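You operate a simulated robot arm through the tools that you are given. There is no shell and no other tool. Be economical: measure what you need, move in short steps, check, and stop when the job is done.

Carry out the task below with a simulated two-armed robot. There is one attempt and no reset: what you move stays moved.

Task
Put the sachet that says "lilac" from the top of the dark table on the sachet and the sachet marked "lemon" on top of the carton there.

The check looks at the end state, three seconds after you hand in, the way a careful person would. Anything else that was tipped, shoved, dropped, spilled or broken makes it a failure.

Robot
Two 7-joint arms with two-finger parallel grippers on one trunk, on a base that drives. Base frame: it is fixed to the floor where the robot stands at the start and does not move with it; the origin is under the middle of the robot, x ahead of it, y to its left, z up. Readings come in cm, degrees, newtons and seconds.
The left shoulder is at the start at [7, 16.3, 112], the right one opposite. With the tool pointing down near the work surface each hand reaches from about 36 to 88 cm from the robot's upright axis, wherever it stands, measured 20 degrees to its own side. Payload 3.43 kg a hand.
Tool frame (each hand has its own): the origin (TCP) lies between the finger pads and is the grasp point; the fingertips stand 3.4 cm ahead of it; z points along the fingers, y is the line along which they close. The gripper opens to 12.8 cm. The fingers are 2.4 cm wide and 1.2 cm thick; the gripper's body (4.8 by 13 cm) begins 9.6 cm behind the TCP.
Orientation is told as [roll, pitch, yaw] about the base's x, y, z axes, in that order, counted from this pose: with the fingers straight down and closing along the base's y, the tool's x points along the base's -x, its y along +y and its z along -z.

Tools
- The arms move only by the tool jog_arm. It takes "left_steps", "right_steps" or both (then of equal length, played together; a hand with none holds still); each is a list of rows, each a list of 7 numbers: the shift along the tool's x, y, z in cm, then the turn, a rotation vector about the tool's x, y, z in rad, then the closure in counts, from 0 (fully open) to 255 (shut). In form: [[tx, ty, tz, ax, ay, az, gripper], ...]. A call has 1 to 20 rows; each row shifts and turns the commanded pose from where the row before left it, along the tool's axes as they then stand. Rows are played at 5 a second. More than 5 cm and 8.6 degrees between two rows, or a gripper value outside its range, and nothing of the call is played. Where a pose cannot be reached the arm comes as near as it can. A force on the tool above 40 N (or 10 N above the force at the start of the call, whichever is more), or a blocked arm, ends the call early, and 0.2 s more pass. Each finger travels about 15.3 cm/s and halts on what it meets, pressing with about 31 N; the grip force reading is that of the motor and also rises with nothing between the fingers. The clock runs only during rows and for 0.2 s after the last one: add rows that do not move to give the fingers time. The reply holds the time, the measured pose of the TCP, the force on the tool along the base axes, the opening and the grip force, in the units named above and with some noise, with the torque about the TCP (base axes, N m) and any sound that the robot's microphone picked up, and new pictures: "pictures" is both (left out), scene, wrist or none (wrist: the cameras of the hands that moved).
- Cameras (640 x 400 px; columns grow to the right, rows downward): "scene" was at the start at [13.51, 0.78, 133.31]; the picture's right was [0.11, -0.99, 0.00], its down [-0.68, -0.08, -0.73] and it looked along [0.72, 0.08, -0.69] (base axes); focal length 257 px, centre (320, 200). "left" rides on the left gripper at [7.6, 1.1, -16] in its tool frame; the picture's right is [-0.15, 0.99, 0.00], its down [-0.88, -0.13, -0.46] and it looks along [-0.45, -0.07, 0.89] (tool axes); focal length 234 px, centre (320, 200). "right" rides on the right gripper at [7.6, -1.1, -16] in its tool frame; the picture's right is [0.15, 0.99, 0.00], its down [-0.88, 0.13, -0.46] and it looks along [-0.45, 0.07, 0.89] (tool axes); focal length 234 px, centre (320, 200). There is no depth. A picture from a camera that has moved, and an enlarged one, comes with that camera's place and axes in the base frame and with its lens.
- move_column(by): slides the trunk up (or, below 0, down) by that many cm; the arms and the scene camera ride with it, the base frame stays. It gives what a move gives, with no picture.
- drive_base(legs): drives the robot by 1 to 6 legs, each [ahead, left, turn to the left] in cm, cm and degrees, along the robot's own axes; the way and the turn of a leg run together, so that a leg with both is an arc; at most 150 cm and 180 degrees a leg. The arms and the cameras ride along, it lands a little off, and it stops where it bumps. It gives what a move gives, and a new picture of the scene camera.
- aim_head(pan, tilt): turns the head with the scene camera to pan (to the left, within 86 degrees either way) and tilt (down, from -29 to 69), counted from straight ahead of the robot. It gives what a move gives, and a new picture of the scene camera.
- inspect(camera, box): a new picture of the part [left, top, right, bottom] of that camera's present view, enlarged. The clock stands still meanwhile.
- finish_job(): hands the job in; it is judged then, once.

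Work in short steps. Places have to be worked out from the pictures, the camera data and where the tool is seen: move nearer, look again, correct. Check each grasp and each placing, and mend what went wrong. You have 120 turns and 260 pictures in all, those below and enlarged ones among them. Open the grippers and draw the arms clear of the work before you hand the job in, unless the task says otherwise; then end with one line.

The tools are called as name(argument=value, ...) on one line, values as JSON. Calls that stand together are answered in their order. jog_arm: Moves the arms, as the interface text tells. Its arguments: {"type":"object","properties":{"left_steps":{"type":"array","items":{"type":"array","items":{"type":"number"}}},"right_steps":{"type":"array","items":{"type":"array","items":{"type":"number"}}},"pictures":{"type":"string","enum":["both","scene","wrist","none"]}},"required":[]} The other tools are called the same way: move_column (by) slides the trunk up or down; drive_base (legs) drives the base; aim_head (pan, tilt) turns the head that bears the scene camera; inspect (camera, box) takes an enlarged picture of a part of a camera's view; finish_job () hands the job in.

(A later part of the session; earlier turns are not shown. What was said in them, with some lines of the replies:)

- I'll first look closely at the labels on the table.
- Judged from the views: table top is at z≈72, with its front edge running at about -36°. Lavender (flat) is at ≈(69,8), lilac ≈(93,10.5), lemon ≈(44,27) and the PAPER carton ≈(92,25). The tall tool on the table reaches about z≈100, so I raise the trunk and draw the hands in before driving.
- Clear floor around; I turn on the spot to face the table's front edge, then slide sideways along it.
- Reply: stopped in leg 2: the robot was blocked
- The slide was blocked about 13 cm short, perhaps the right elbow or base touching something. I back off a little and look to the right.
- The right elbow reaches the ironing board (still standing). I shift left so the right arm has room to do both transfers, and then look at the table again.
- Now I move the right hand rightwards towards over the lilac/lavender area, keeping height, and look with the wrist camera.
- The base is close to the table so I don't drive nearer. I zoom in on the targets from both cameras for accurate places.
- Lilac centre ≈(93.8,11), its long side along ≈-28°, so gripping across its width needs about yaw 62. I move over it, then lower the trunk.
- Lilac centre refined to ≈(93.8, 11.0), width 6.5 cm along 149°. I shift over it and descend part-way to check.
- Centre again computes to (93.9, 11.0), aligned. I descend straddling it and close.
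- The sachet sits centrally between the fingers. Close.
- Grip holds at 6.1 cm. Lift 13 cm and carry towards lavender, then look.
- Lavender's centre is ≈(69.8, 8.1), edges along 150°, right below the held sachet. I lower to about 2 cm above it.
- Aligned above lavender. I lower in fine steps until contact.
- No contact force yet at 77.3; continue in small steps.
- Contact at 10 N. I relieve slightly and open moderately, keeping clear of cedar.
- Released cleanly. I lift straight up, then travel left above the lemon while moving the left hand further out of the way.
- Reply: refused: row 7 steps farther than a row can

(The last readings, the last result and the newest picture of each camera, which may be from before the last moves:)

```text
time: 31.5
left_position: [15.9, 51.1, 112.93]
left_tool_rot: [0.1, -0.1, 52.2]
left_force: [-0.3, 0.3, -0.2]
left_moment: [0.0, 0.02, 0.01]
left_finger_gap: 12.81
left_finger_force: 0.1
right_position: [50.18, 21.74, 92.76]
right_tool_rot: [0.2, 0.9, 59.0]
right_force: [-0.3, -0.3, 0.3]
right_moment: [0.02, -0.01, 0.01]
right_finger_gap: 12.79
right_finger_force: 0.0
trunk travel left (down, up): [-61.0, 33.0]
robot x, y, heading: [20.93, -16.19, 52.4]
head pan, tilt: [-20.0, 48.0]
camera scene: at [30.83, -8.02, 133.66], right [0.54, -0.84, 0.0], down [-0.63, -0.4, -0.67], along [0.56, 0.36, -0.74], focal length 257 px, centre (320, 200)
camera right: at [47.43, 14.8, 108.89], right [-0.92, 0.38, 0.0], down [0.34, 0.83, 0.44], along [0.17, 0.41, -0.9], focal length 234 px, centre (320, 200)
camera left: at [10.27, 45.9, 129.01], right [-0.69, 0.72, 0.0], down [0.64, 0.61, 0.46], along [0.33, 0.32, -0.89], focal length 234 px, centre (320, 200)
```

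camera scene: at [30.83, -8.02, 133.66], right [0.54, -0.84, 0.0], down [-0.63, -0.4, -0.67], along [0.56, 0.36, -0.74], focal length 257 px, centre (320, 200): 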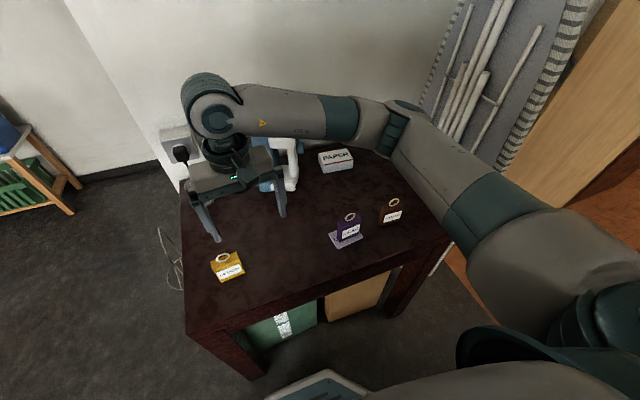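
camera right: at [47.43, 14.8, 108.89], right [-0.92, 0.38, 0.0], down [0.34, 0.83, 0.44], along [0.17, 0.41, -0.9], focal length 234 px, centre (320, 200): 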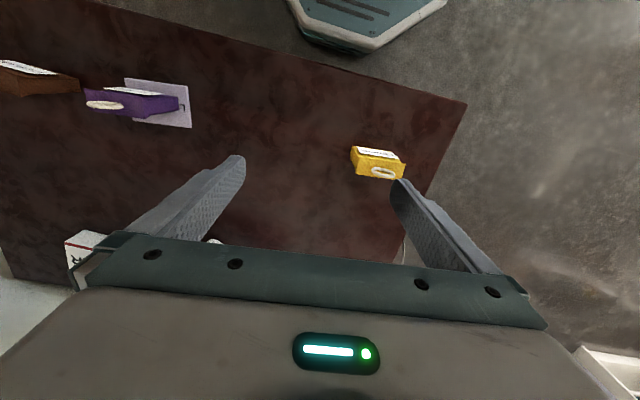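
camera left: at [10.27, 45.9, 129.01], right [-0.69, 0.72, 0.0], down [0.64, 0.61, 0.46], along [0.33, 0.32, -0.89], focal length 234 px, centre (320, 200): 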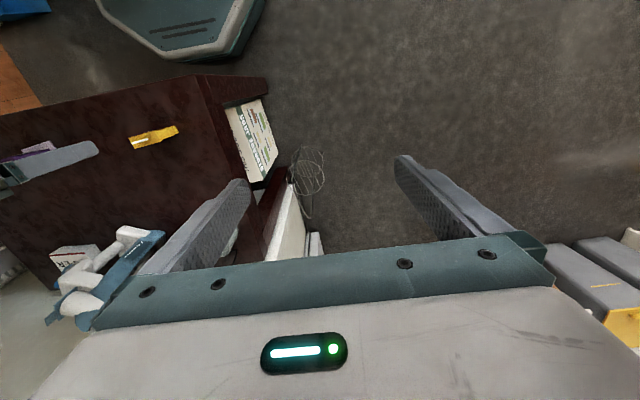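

inspect(camera="right", box=[330, 130, 430, 200])

inspect(camera="scene", box=[180, 230, 280, 300])

inspect(camera="scene", box=[320, 190, 420, 260])

```text
5.71 times, centred on (380, 165) of right
camera zoom: at [47.43, 14.8, 108.89], right [-0.92, 0.38, 0.0], down [0.34, 0.83, 0.44], along [0.17, 0.41, -0.9], focal length 1338 px, centre (-23, 400)
```

zoom: 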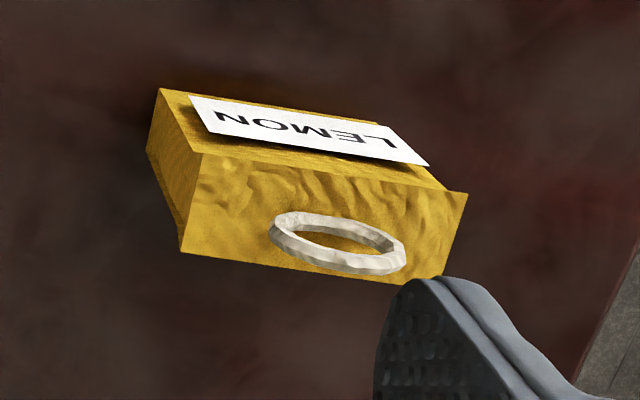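

```text
5.71 times, centred on (230, 265) of scene
camera zoom: at [30.83, -8.02, 133.66], right [0.54, -0.84, 0.0], down [-0.63, -0.4, -0.67], along [0.56, 0.36, -0.74], focal length 1471 px, centre (834, -171)
```

zoom: 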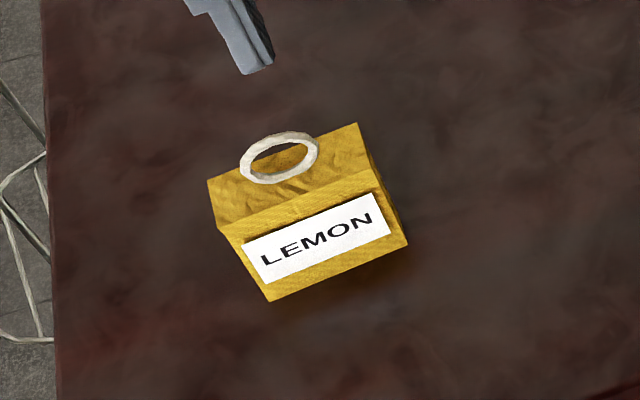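

```text
5.71 times, centred on (370, 225) of scene
camera zoom: at [30.83, -8.02, 133.66], right [0.54, -0.84, 0.0], down [-0.63, -0.4, -0.67], along [0.56, 0.36, -0.74], focal length 1471 px, centre (34, 57)
```

zoom: 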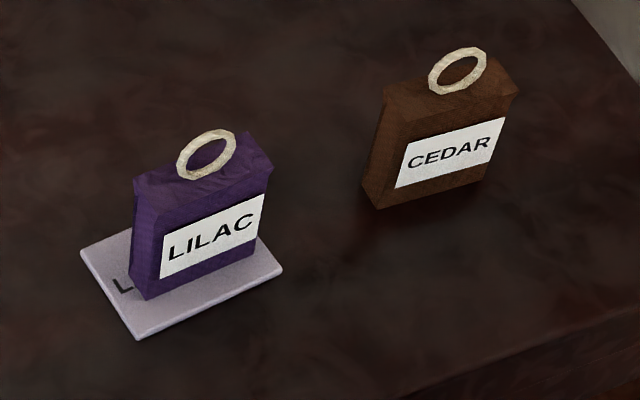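

Lilac stands well on lavender. Lemon's centre is ≈(43.8, 27.3), its width along 150°; I move above it and go down part-way.

jog_arm(right_steps=[[-0.7, 4.2, 0, 0, 0, 0, 0], [-0.77, 4.13, 0, 0, 0, -0.01, 0], [0, 0, 3.5, 0, 0, 0, 0], [0, 0, 3.5, 0, 0, 0, 0], [0, 0, 0, 0, 0, 0, 0]], pictures="both")

inspect(camera="right", box=[270, 110, 370, 210])

```text
time: 32.7
left_position: [15.67, 51.28, 112.82]
left_tool_rot: [0.0, -0.1, 52.2]
left_force: [0.5, -0.3, -0.3]
left_moment: [0.0, -0.02, 0.02]
left_finger_gap: 12.78
left_finger_force: 0.1
right_position: [43.41, 27.19, 86.02]
right_tool_rot: [0.0, 0.8, 59.7]
right_force: [-0.3, 0.0, 0.4]
right_moment: [0.02, -0.01, 0.03]
right_finger_gap: 12.79
right_finger_force: 0.1
trunk travel left (down, up): [-61.0, 33.0]
robot x, y, heading: [21.01, -16.57, 52.5]
head pan, tilt: [-20.0, 48.0]
camera scene: at [30.72, -7.96, 133.66], right [0.54, -0.84, 0.0], down [-0.63, -0.4, -0.67], along [0.56, 0.36, -0.74], focal length 257 px, centre (320, 200)
camera right: at [40.89, 20.18, 102.04], right [-0.93, 0.37, 0.0], down [0.34, 0.83, 0.44], along [0.16, 0.41, -0.9], focal length 234 px, centre (320, 200)
```

scene: 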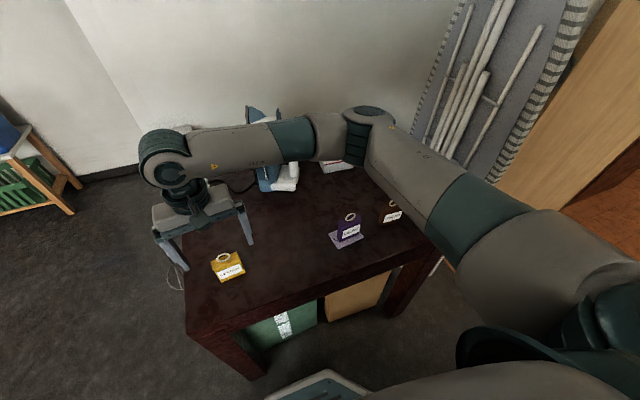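
right: 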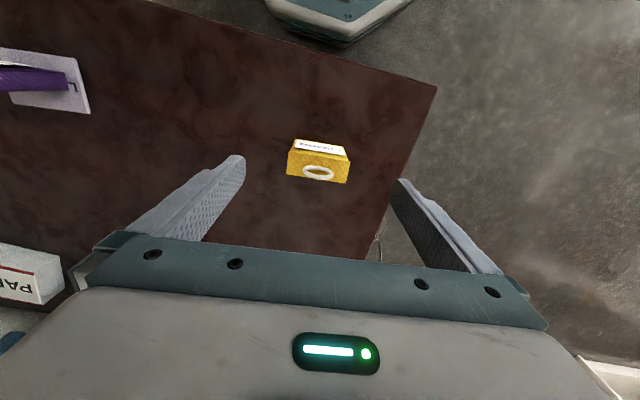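

```text
4.00 times, centred on (320, 160) of right
camera zoom: at [40.89, 20.18, 102.04], right [-0.93, 0.37, 0.0], down [0.34, 0.83, 0.44], along [0.16, 0.41, -0.9], focal length 937 px, centre (320, 360)
```

zoom: 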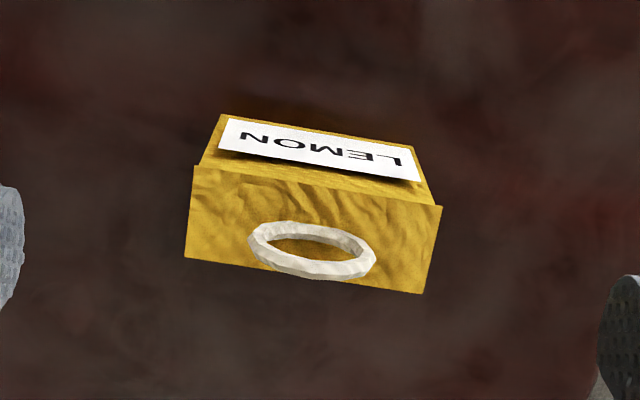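

Small correction, then descend around the lemon.

jog_arm(right_steps=[[-0.35, -0.3, 0, 0, 0, 0.015, 0], [0, 0, 4, 0, 0, 0, 0], [0, 0, 3.5, 0, 0, 0, 0], [0, 0, 2, 0, 0, 0, 0], [0, 0, 0, 0, 0, 0, 0]], pictures="both")

```text
time: 33.9
left_position: [15.65, 51.24, 112.98]
left_tool_rot: [0.0, -0.1, 52.2]
left_force: [0.1, 0.5, -0.4]
left_moment: [-0.03, 0.02, 0.03]
left_finger_gap: 12.79
left_finger_force: 0.0
right_position: [43.89, 27.16, 76.42]
right_tool_rot: [0.0, 1.0, 58.8]
right_force: [0.2, 0.0, -0.5]
right_moment: [-0.02, -0.01, 0.01]
right_finger_gap: 12.79
right_finger_force: 0.1
trunk travel left (down, up): [-61.0, 33.0]
robot x, y, heading: [20.69, -16.07, 52.4]
head pan, tilt: [-20.0, 48.0]
camera scene: at [30.71, -7.94, 133.66], right [0.54, -0.84, 0.0], down [-0.63, -0.4, -0.67], along [0.56, 0.36, -0.74], focal length 257 px, centre (320, 200)
camera right: at [41.07, 20.36, 92.51], right [-0.92, 0.39, 0.0], down [0.35, 0.83, 0.44], along [0.17, 0.41, -0.9], focal length 234 px, centre (320, 200)
```

scene: 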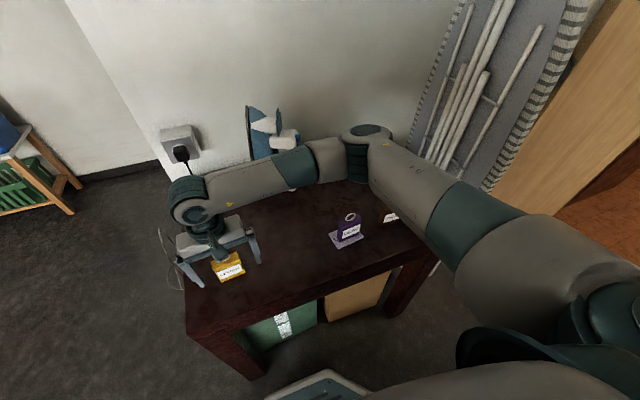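
right: 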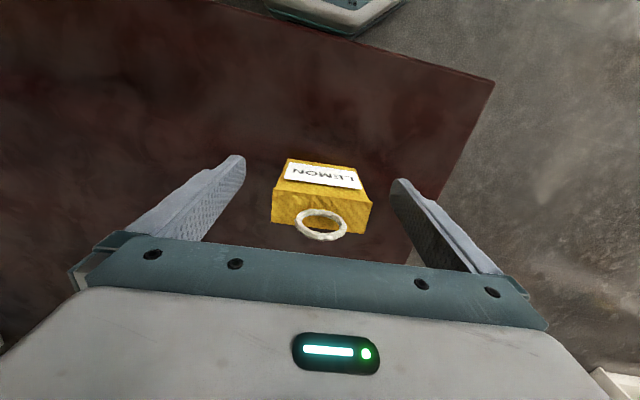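

Centred. Close, then lift.

jog_arm(right_steps=[[0, 0, 0, 0, 0, 0, 90], [0, 0, 0, 0, 0, 0, 130], [0, 0, 0, 0, 0, 0, 200], [0, 0, 0, 0, 0, 0, 200], [0, 0, -2, 0, 0, 0, 200], [0, 0, -4, 0, 0, 0, 200], [0, 0, -4, 0, 0, 0, 200], [0, 0, -4, 0, 0, 0, 200], [0, 0, -4, 0, 0, 0, 200], [0, 0, 0, 0, 0, 0, 200]], pictures="wrist")

```text
time: 36.1
left_position: [15.81, 51.24, 112.94]
left_tool_rot: [0.1, 0.0, 52.3]
left_force: [0.3, -0.1, -1.1]
left_moment: [0.0, -0.03, -0.04]
left_finger_gap: 12.8
left_finger_force: 0.0
right_position: [44.09, 27.56, 94.41]
right_tool_rot: [-0.1, 0.9, 58.8]
right_force: [-0.2, 0.0, 0.5]
right_moment: [-0.05, 0.06, -0.03]
right_finger_gap: 6.12
right_finger_force: 31.1
trunk travel left (down, up): [-61.0, 33.0]
robot x, y, heading: [20.86, -16.23, 52.5]
head pan, tilt: [-20.0, 48.0]
camera right: at [41.32, 20.69, 110.51], right [-0.92, 0.39, 0.0], down [0.35, 0.83, 0.44], along [0.17, 0.41, -0.9], focal length 234 px, centre (320, 200)
```

right: 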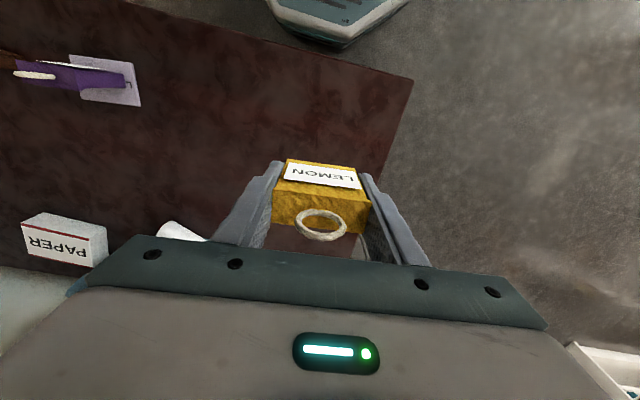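

Lemon is held. I carry it right along the front of the table (well above lilac), clear of the iron, then forward towards the carton.

jog_arm(right_steps=[[0, -4.5, -1, 0, 0, 0, 200], [0, -4.5, -1, 0, 0, 0, 200], [0, -4.5, 0, 0, 0, 0, 200], [0, -4.5, 0, 0, 0, 0, 200], [0, -4.5, 0, 0, 0, 0, 200], [0, -4.5, 0, 0, 0, 0, 200], [0, -4.5, 0, 0, 0, 0, 200], [0, -4.5, 0, 0, 0, 0, 200], [0, -4.5, 0, 0, 0, 0, 200], [0, -3.6, 0, 0, 0, 0, 200], [-4, 0, 0, 0, 0, 0, 200], [-4, 0, 0, 0, 0, 0, 200], [-4, 0, 0, 0, 0, 0, 200], [0, 0, 0, 0, 0, 0, 200]], pictures="both")

```text
time: 39.1
left_position: [15.64, 51.1, 112.97]
left_tool_rot: [0.0, -0.1, 52.2]
left_force: [0.1, 1.0, 0.3]
left_moment: [0.02, -0.03, 0.01]
left_finger_gap: 12.8
left_finger_force: 0.0
right_position: [88.16, 14.88, 96.29]
right_tool_rot: [0.0, 0.8, 58.8]
right_force: [0.2, -0.4, -0.3]
right_moment: [0.01, 0.01, 0.01]
right_finger_gap: 6.1
right_finger_force: 30.7
trunk travel left (down, up): [-61.0, 33.0]
robot x, y, heading: [20.84, -16.12, 52.6]
head pan, tilt: [-20.0, 48.0]
camera scene: at [30.73, -8.02, 133.66], right [0.54, -0.84, 0.0], down [-0.63, -0.4, -0.67], along [0.56, 0.36, -0.74], focal length 257 px, centre (320, 200)
camera right: at [85.42, 8.09, 112.36], right [-0.92, 0.39, 0.0], down [0.35, 0.83, 0.44], along [0.17, 0.41, -0.9], focal length 234 px, centre (320, 200)
```

scene: 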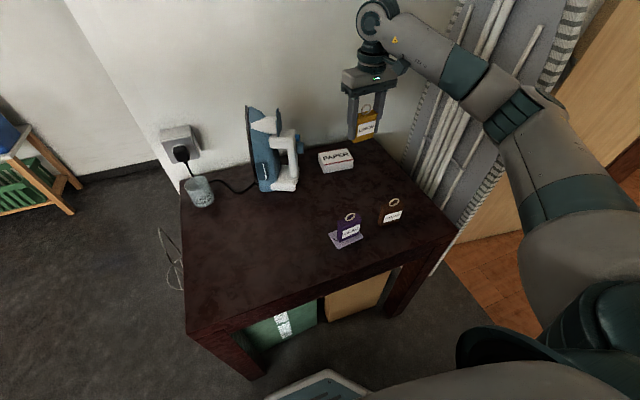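
right: 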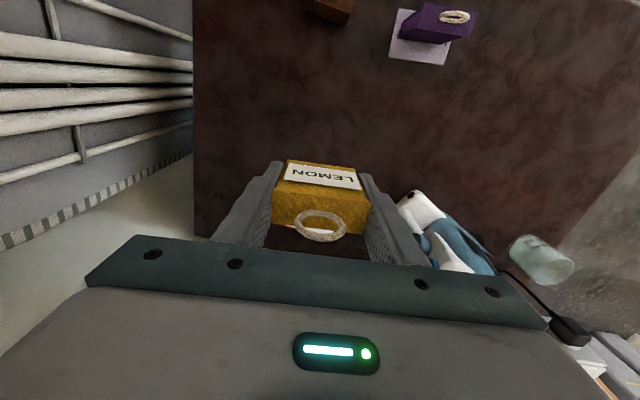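

Carton's top centre from the scene view is ≈(95.1, 26.5), top z≈76.2, long side along ≈140°. I move forward over it and turn about 8° to match.

jog_arm(right_steps=[[-4, 0, 0, 0, 0, 0, 200], [-4, 0, 0, 0, 0, 0, 200], [-3, 0, 0, 0, 0, 0, 200], [-2.5, 0, 0, 0, 0, 0, 200], [0, 0, 0, 0, 0, 0.13, 200], [0, 0, 3, 0, 0, 0, 200], [0, 0, 3, 0, 0, 0, 200], [0, 0, 0, 0, 0, 0, 200]], pictures="both")

inspect(camera="scene", box=[290, 90, 400, 190])

```text
time: 40.9
left_position: [15.65, 51.22, 112.9]
left_tool_rot: [0.0, -0.1, 52.2]
left_force: [0.3, 0.2, 0.2]
left_moment: [0.02, 0.02, -0.03]
left_finger_gap: 12.79
left_finger_force: 0.1
right_position: [94.97, 26.35, 89.92]
right_tool_rot: [-0.1, 1.0, 51.5]
right_force: [-0.4, -0.3, 0.2]
right_moment: [0.0, 0.0, 0.02]
right_finger_gap: 6.13
right_finger_force: 31.4
trunk travel left (down, up): [-61.0, 33.0]
robot x, y, heading: [20.89, -16.64, 52.4]
head pan, tilt: [-20.0, 48.0]
camera scene: at [30.71, -7.97, 133.66], right [0.54, -0.84, 0.0], down [-0.63, -0.4, -0.67], along [0.56, 0.36, -0.74], focal length 257 px, centre (320, 200)
camera right: at [91.28, 19.91, 106.09], right [-0.86, 0.5, 0.0], down [0.45, 0.78, 0.44], along [0.22, 0.38, -0.9], focal length 234 px, centre (320, 200)
```

scene: 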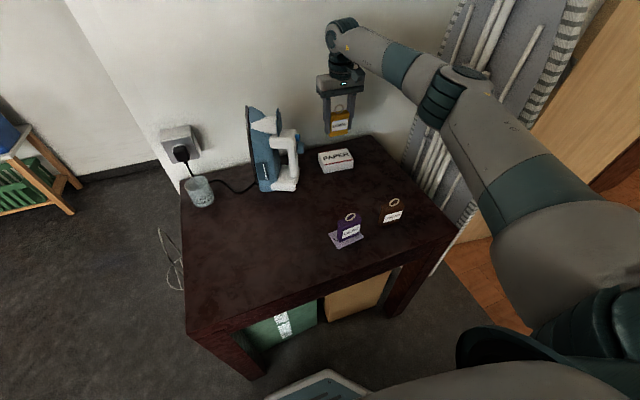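
right: 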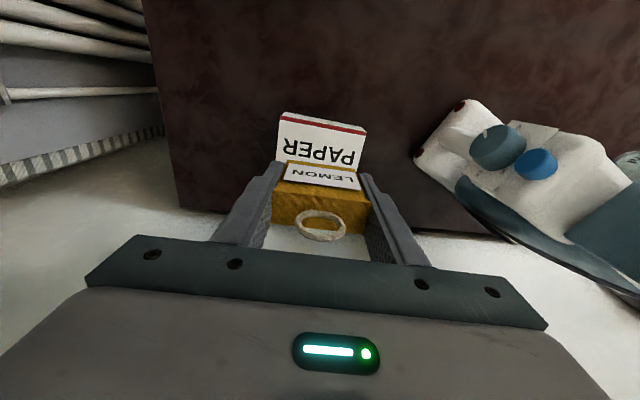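

```text
4.00 times, centred on (345, 140) of scene
camera zoom: at [30.71, -7.97, 133.66], right [0.54, -0.84, 0.0], down [-0.63, -0.4, -0.67], along [0.56, 0.36, -0.74], focal length 1030 px, centre (220, 440)
```

zoom: 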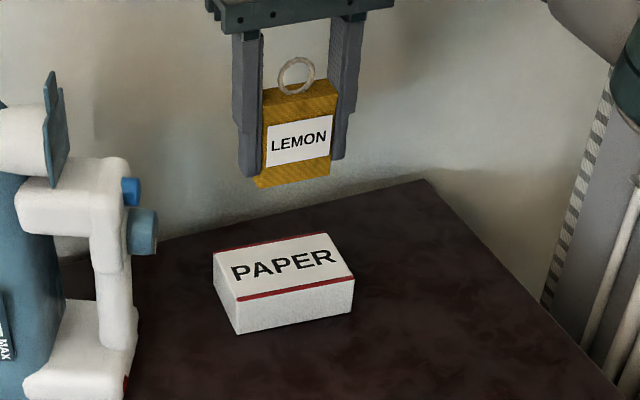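

inspect(camera="right", box=[260, 95, 380, 185])

```text
4.44 times, centred on (320, 140) of right
camera zoom: at [91.28, 19.91, 106.09], right [-0.86, 0.5, 0.0], down [0.45, 0.78, 0.44], along [0.22, 0.38, -0.9], focal length 1041 px, centre (320, 467)
```

zoom: 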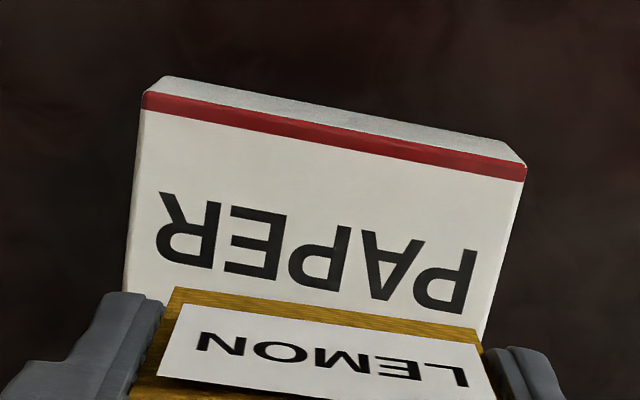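

Carton centre refined to ≈(95.3, 26.5), edge along 137°. I correct, turn 4° more and lower to roughly 1–1.5 cm above.

jog_arm(right_steps=[[-0.32, -0.16, 0, 0, 0, 0.07, 200], [0, 0, 3.5, 0, 0, 0, 200], [0, 0, 3, 0, 0, 0, 200], [0, 0, 1.5, 0, 0, 0, 200], [0, 0, 0, 0, 0, 0, 200]], pictures="wrist")

inspect(camera="scene", box=[290, 100, 400, 190])

```text
time: 42.1
left_position: [15.74, 51.24, 112.92]
left_tool_rot: [0.0, -0.1, 52.2]
left_force: [-0.5, 0.1, 0.6]
left_moment: [0.01, 0.01, -0.02]
left_finger_gap: 12.79
left_finger_force: 0.2
right_position: [95.36, 26.54, 81.93]
right_tool_rot: [-0.2, 0.8, 47.5]
right_force: [0.2, -0.4, -0.5]
right_moment: [-0.01, 0.05, -0.03]
right_finger_gap: 6.11
right_finger_force: 30.6
trunk travel left (down, up): [-61.0, 33.0]
robot x, y, heading: [20.43, -16.04, 52.3]
head pan, tilt: [-20.0, 48.0]
camera right: at [91.21, 20.36, 98.01], right [-0.83, 0.56, 0.0], down [0.5, 0.74, 0.44], along [0.25, 0.36, -0.9], focal length 234 px, centre (320, 200)
```

right: 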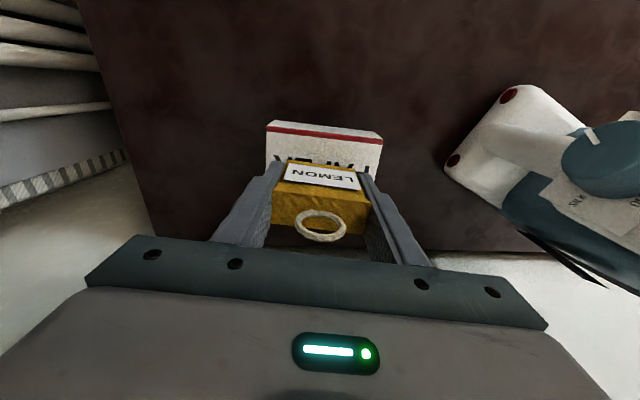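

```text
4.44 times, centred on (345, 145) of scene
camera zoom: at [30.74, -7.94, 133.66], right [0.54, -0.84, 0.0], down [-0.63, -0.4, -0.67], along [0.56, 0.36, -0.74], focal length 1144 px, centre (209, 444)
```

zoom: 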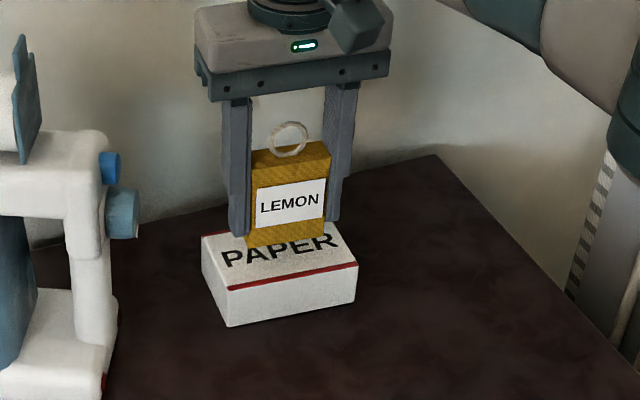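

Looks centred. Lower in fine steps to contact.

jog_arm(right_steps=[[0, 0, 0.8, 0, 0, 0, 200], [0, 0, 0.3, 0, 0, 0, 200], [0, 0, 0.2, 0, 0, 0, 200], [0, 0, 0, 0, 0, 0, 200]], pictures="none")

```text
time: 43.1
left_position: [15.64, 51.19, 112.91]
left_tool_rot: [0.0, -0.2, 52.2]
left_force: [-0.6, 0.4, -0.2]
left_moment: [-0.01, -0.03, 0.0]
left_finger_gap: 12.79
left_finger_force: 0.1
right_position: [95.2, 26.49, 80.68]
right_tool_rot: [-0.1, 0.9, 47.3]
right_force: [-0.7, -0.1, -0.3]
right_moment: [-0.02, -0.01, -0.01]
right_finger_gap: 6.13
right_finger_force: 31.6
trunk travel left (down, up): [-61.0, 33.0]
robot x, y, heading: [20.53, -16.3, 52.2]
head pan, tilt: [-20.0, 48.0]
```

jog_arm(right_steps=[[0, 0, 0.1, 0, 0, 0, 200], [0, 0, 0.1, 0, 0, 0, 200], [0, 0, 0.1, 0, 0, 0, 200], [0, 0, 0, 0, 0, 0, 200]], pictures="none")

inspect(camera="scene", box=[310, 120, 370, 180])

```text
time: 44.1
left_position: [15.73, 51.24, 113.04]
left_tool_rot: [0.0, -0.1, 52.3]
left_force: [0.1, -0.8, -0.6]
left_moment: [0.0, 0.0, 0.0]
left_finger_gap: 12.81
left_finger_force: 0.1
right_position: [95.23, 26.47, 80.43]
right_tool_rot: [-0.3, 0.8, 47.3]
right_force: [1.3, -1.2, 1.7]
right_moment: [0.03, 0.05, -0.01]
right_finger_gap: 6.15
right_finger_force: 31.2
trunk travel left (down, up): [-61.0, 33.0]
robot x, y, heading: [20.62, -16.03, 52.3]
head pan, tilt: [-20.0, 48.0]
```

```text
6.67 times, centred on (340, 150) of scene
camera zoom: at [30.72, -7.95, 133.66], right [0.54, -0.84, 0.0], down [-0.63, -0.4, -0.67], along [0.56, 0.36, -0.74], focal length 1716 px, centre (187, 533)
```

zoom: 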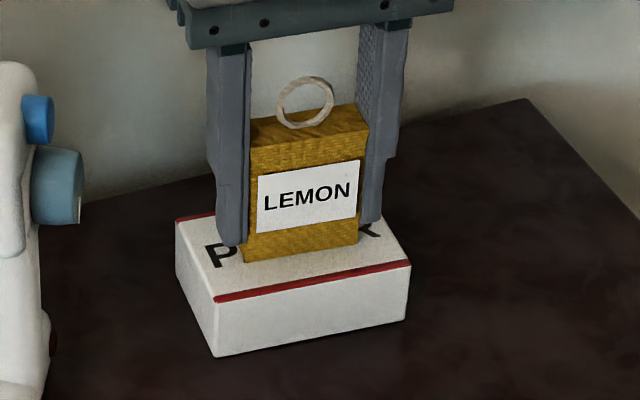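

First contact felt. One more 0.1 cm, then open.

jog_arm(right_steps=[[0, 0, 0.1, 0, 0, 0, 200], [0, 0, 0, 0, 0, 0, 200]], pictures="none")

jog_arm(right_steps=[[0, 0, 0, 0, 0, 0, 110], [0, 0, 0, 0, 0, 0, 70], [0, 0, 0, 0, 0, 0, 70]], pictures="wrist")

```text
time: 44.7
left_position: [15.63, 51.13, 113.03]
left_tool_rot: [0.0, -0.2, 52.2]
left_force: [-0.9, 0.0, -1.2]
left_moment: [-0.01, 0.0, -0.01]
left_finger_gap: 12.77
left_finger_force: 0.0
right_position: [95.26, 26.44, 80.5]
right_tool_rot: [-0.2, 0.8, 47.3]
right_force: [2.0, 2.0, 7.4]
right_moment: [0.18, 0.05, -0.03]
right_finger_gap: 6.11
right_finger_force: 30.9
trunk travel left (down, up): [-61.0, 33.0]
robot x, y, heading: [20.93, -16.05, 52.2]
head pan, tilt: [-20.0, 48.0]
```

```text
time: 45.5
left_position: [15.8, 51.19, 112.88]
left_tool_rot: [0.0, 0.0, 52.2]
left_force: [-0.3, -0.6, 1.0]
left_moment: [-0.01, -0.02, -0.01]
left_finger_gap: 12.81
left_finger_force: 0.0
right_position: [95.29, 26.33, 80.22]
right_tool_rot: [-0.2, 0.9, 47.3]
right_force: [0.5, -0.5, 0.0]
right_moment: [-0.02, 0.0, 0.01]
right_finger_gap: 9.3
right_finger_force: 0.0
trunk travel left (down, up): [-61.0, 33.0]
robot x, y, heading: [20.66, -15.92, 52.4]
head pan, tilt: [-20.0, 48.0]
camera right: at [91.14, 20.25, 96.37], right [-0.83, 0.56, 0.0], down [0.5, 0.74, 0.44], along [0.25, 0.36, -0.9], focal length 234 px, centre (320, 200)
```

right: 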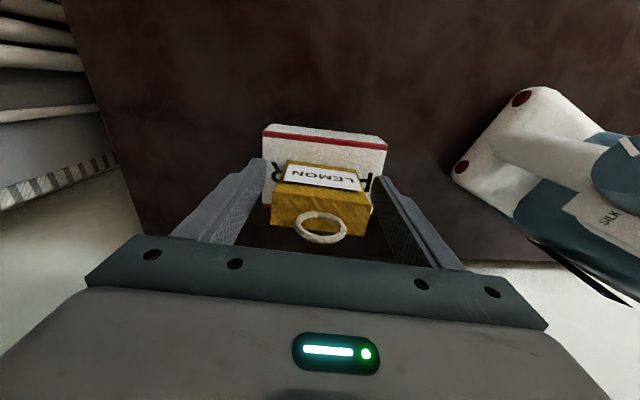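

Lemon stands on the carton. I raise the hand straight up and draw it back.

jog_arm(right_steps=[[0, 0, -3, 0, 0, 0, 70], [0, 0, -4, 0, 0, 0, 70], [0, 0, -4.5, 0, 0, 0, 70], [0, 0, -4.5, 0, 0, 0, 70], [0, 0, -4.5, 0, 0, 0, 70], [0, 0, -4.5, 0, 0, 0, 70], [4, 0, 0, 0, 0, 0, 0], [4, 0, 0, 0, 0, 0, 0], [4, 0, 0, 0, 0, 0, 0], [4, 0, 0, 0, 0, 0, 0], [0, 0, 0, 0, 0, 0, 0]], pictures="scene")

inspect(camera="scene", box=[240, 100, 420, 260])

```text
time: 47.9
left_position: [15.73, 51.31, 112.8]
left_tool_rot: [0.0, 0.0, 52.2]
left_force: [0.0, 0.3, -0.7]
left_moment: [-0.04, -0.02, 0.0]
left_finger_gap: 12.79
left_finger_force: 0.0
right_position: [84.56, 14.78, 105.43]
right_tool_rot: [-0.2, 0.9, 47.3]
right_force: [-0.6, 0.3, 0.2]
right_moment: [-0.01, 0.0, 0.01]
right_finger_gap: 12.78
right_finger_force: 0.2
trunk travel left (down, up): [-61.0, 33.0]
robot x, y, heading: [20.85, -15.83, 52.4]
head pan, tilt: [-20.0, 48.0]
camera scene: at [30.71, -7.83, 133.65], right [0.54, -0.84, 0.0], down [-0.63, -0.4, -0.67], along [0.56, 0.36, -0.74], focal length 257 px, centre (320, 200)
```

scene: 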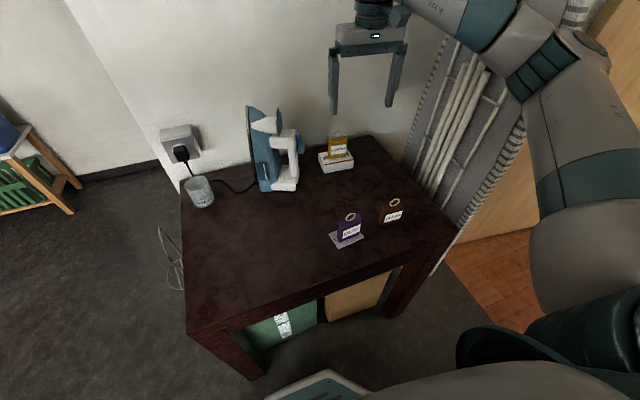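

```text
2.50 times, centred on (330, 180) of scene
camera zoom: at [30.71, -7.83, 133.65], right [0.54, -0.84, 0.0], down [-0.63, -0.4, -0.67], along [0.56, 0.36, -0.74], focal length 644 px, centre (295, 250)
```

zoom: 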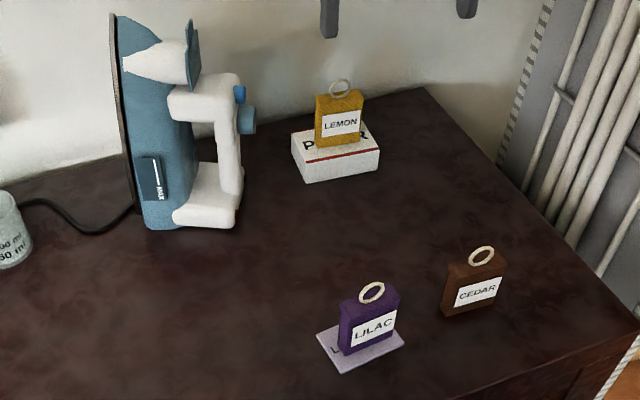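

Lilac stands on the lavender sachet and lemon stands on the PAPER carton. Nothing else on the table has been disturbed, both grippers are open and the arms are clear, so I hand in.

finish_job()

```text
The job is handed in.
```

The lilac sachet now stands on the lavender sachet and the lemon sachet stands on the PAPER carton. While driving, the robot was stopped once, apparently by its right elbow touching the ironing board; the board still stood and nothing looked displaced.
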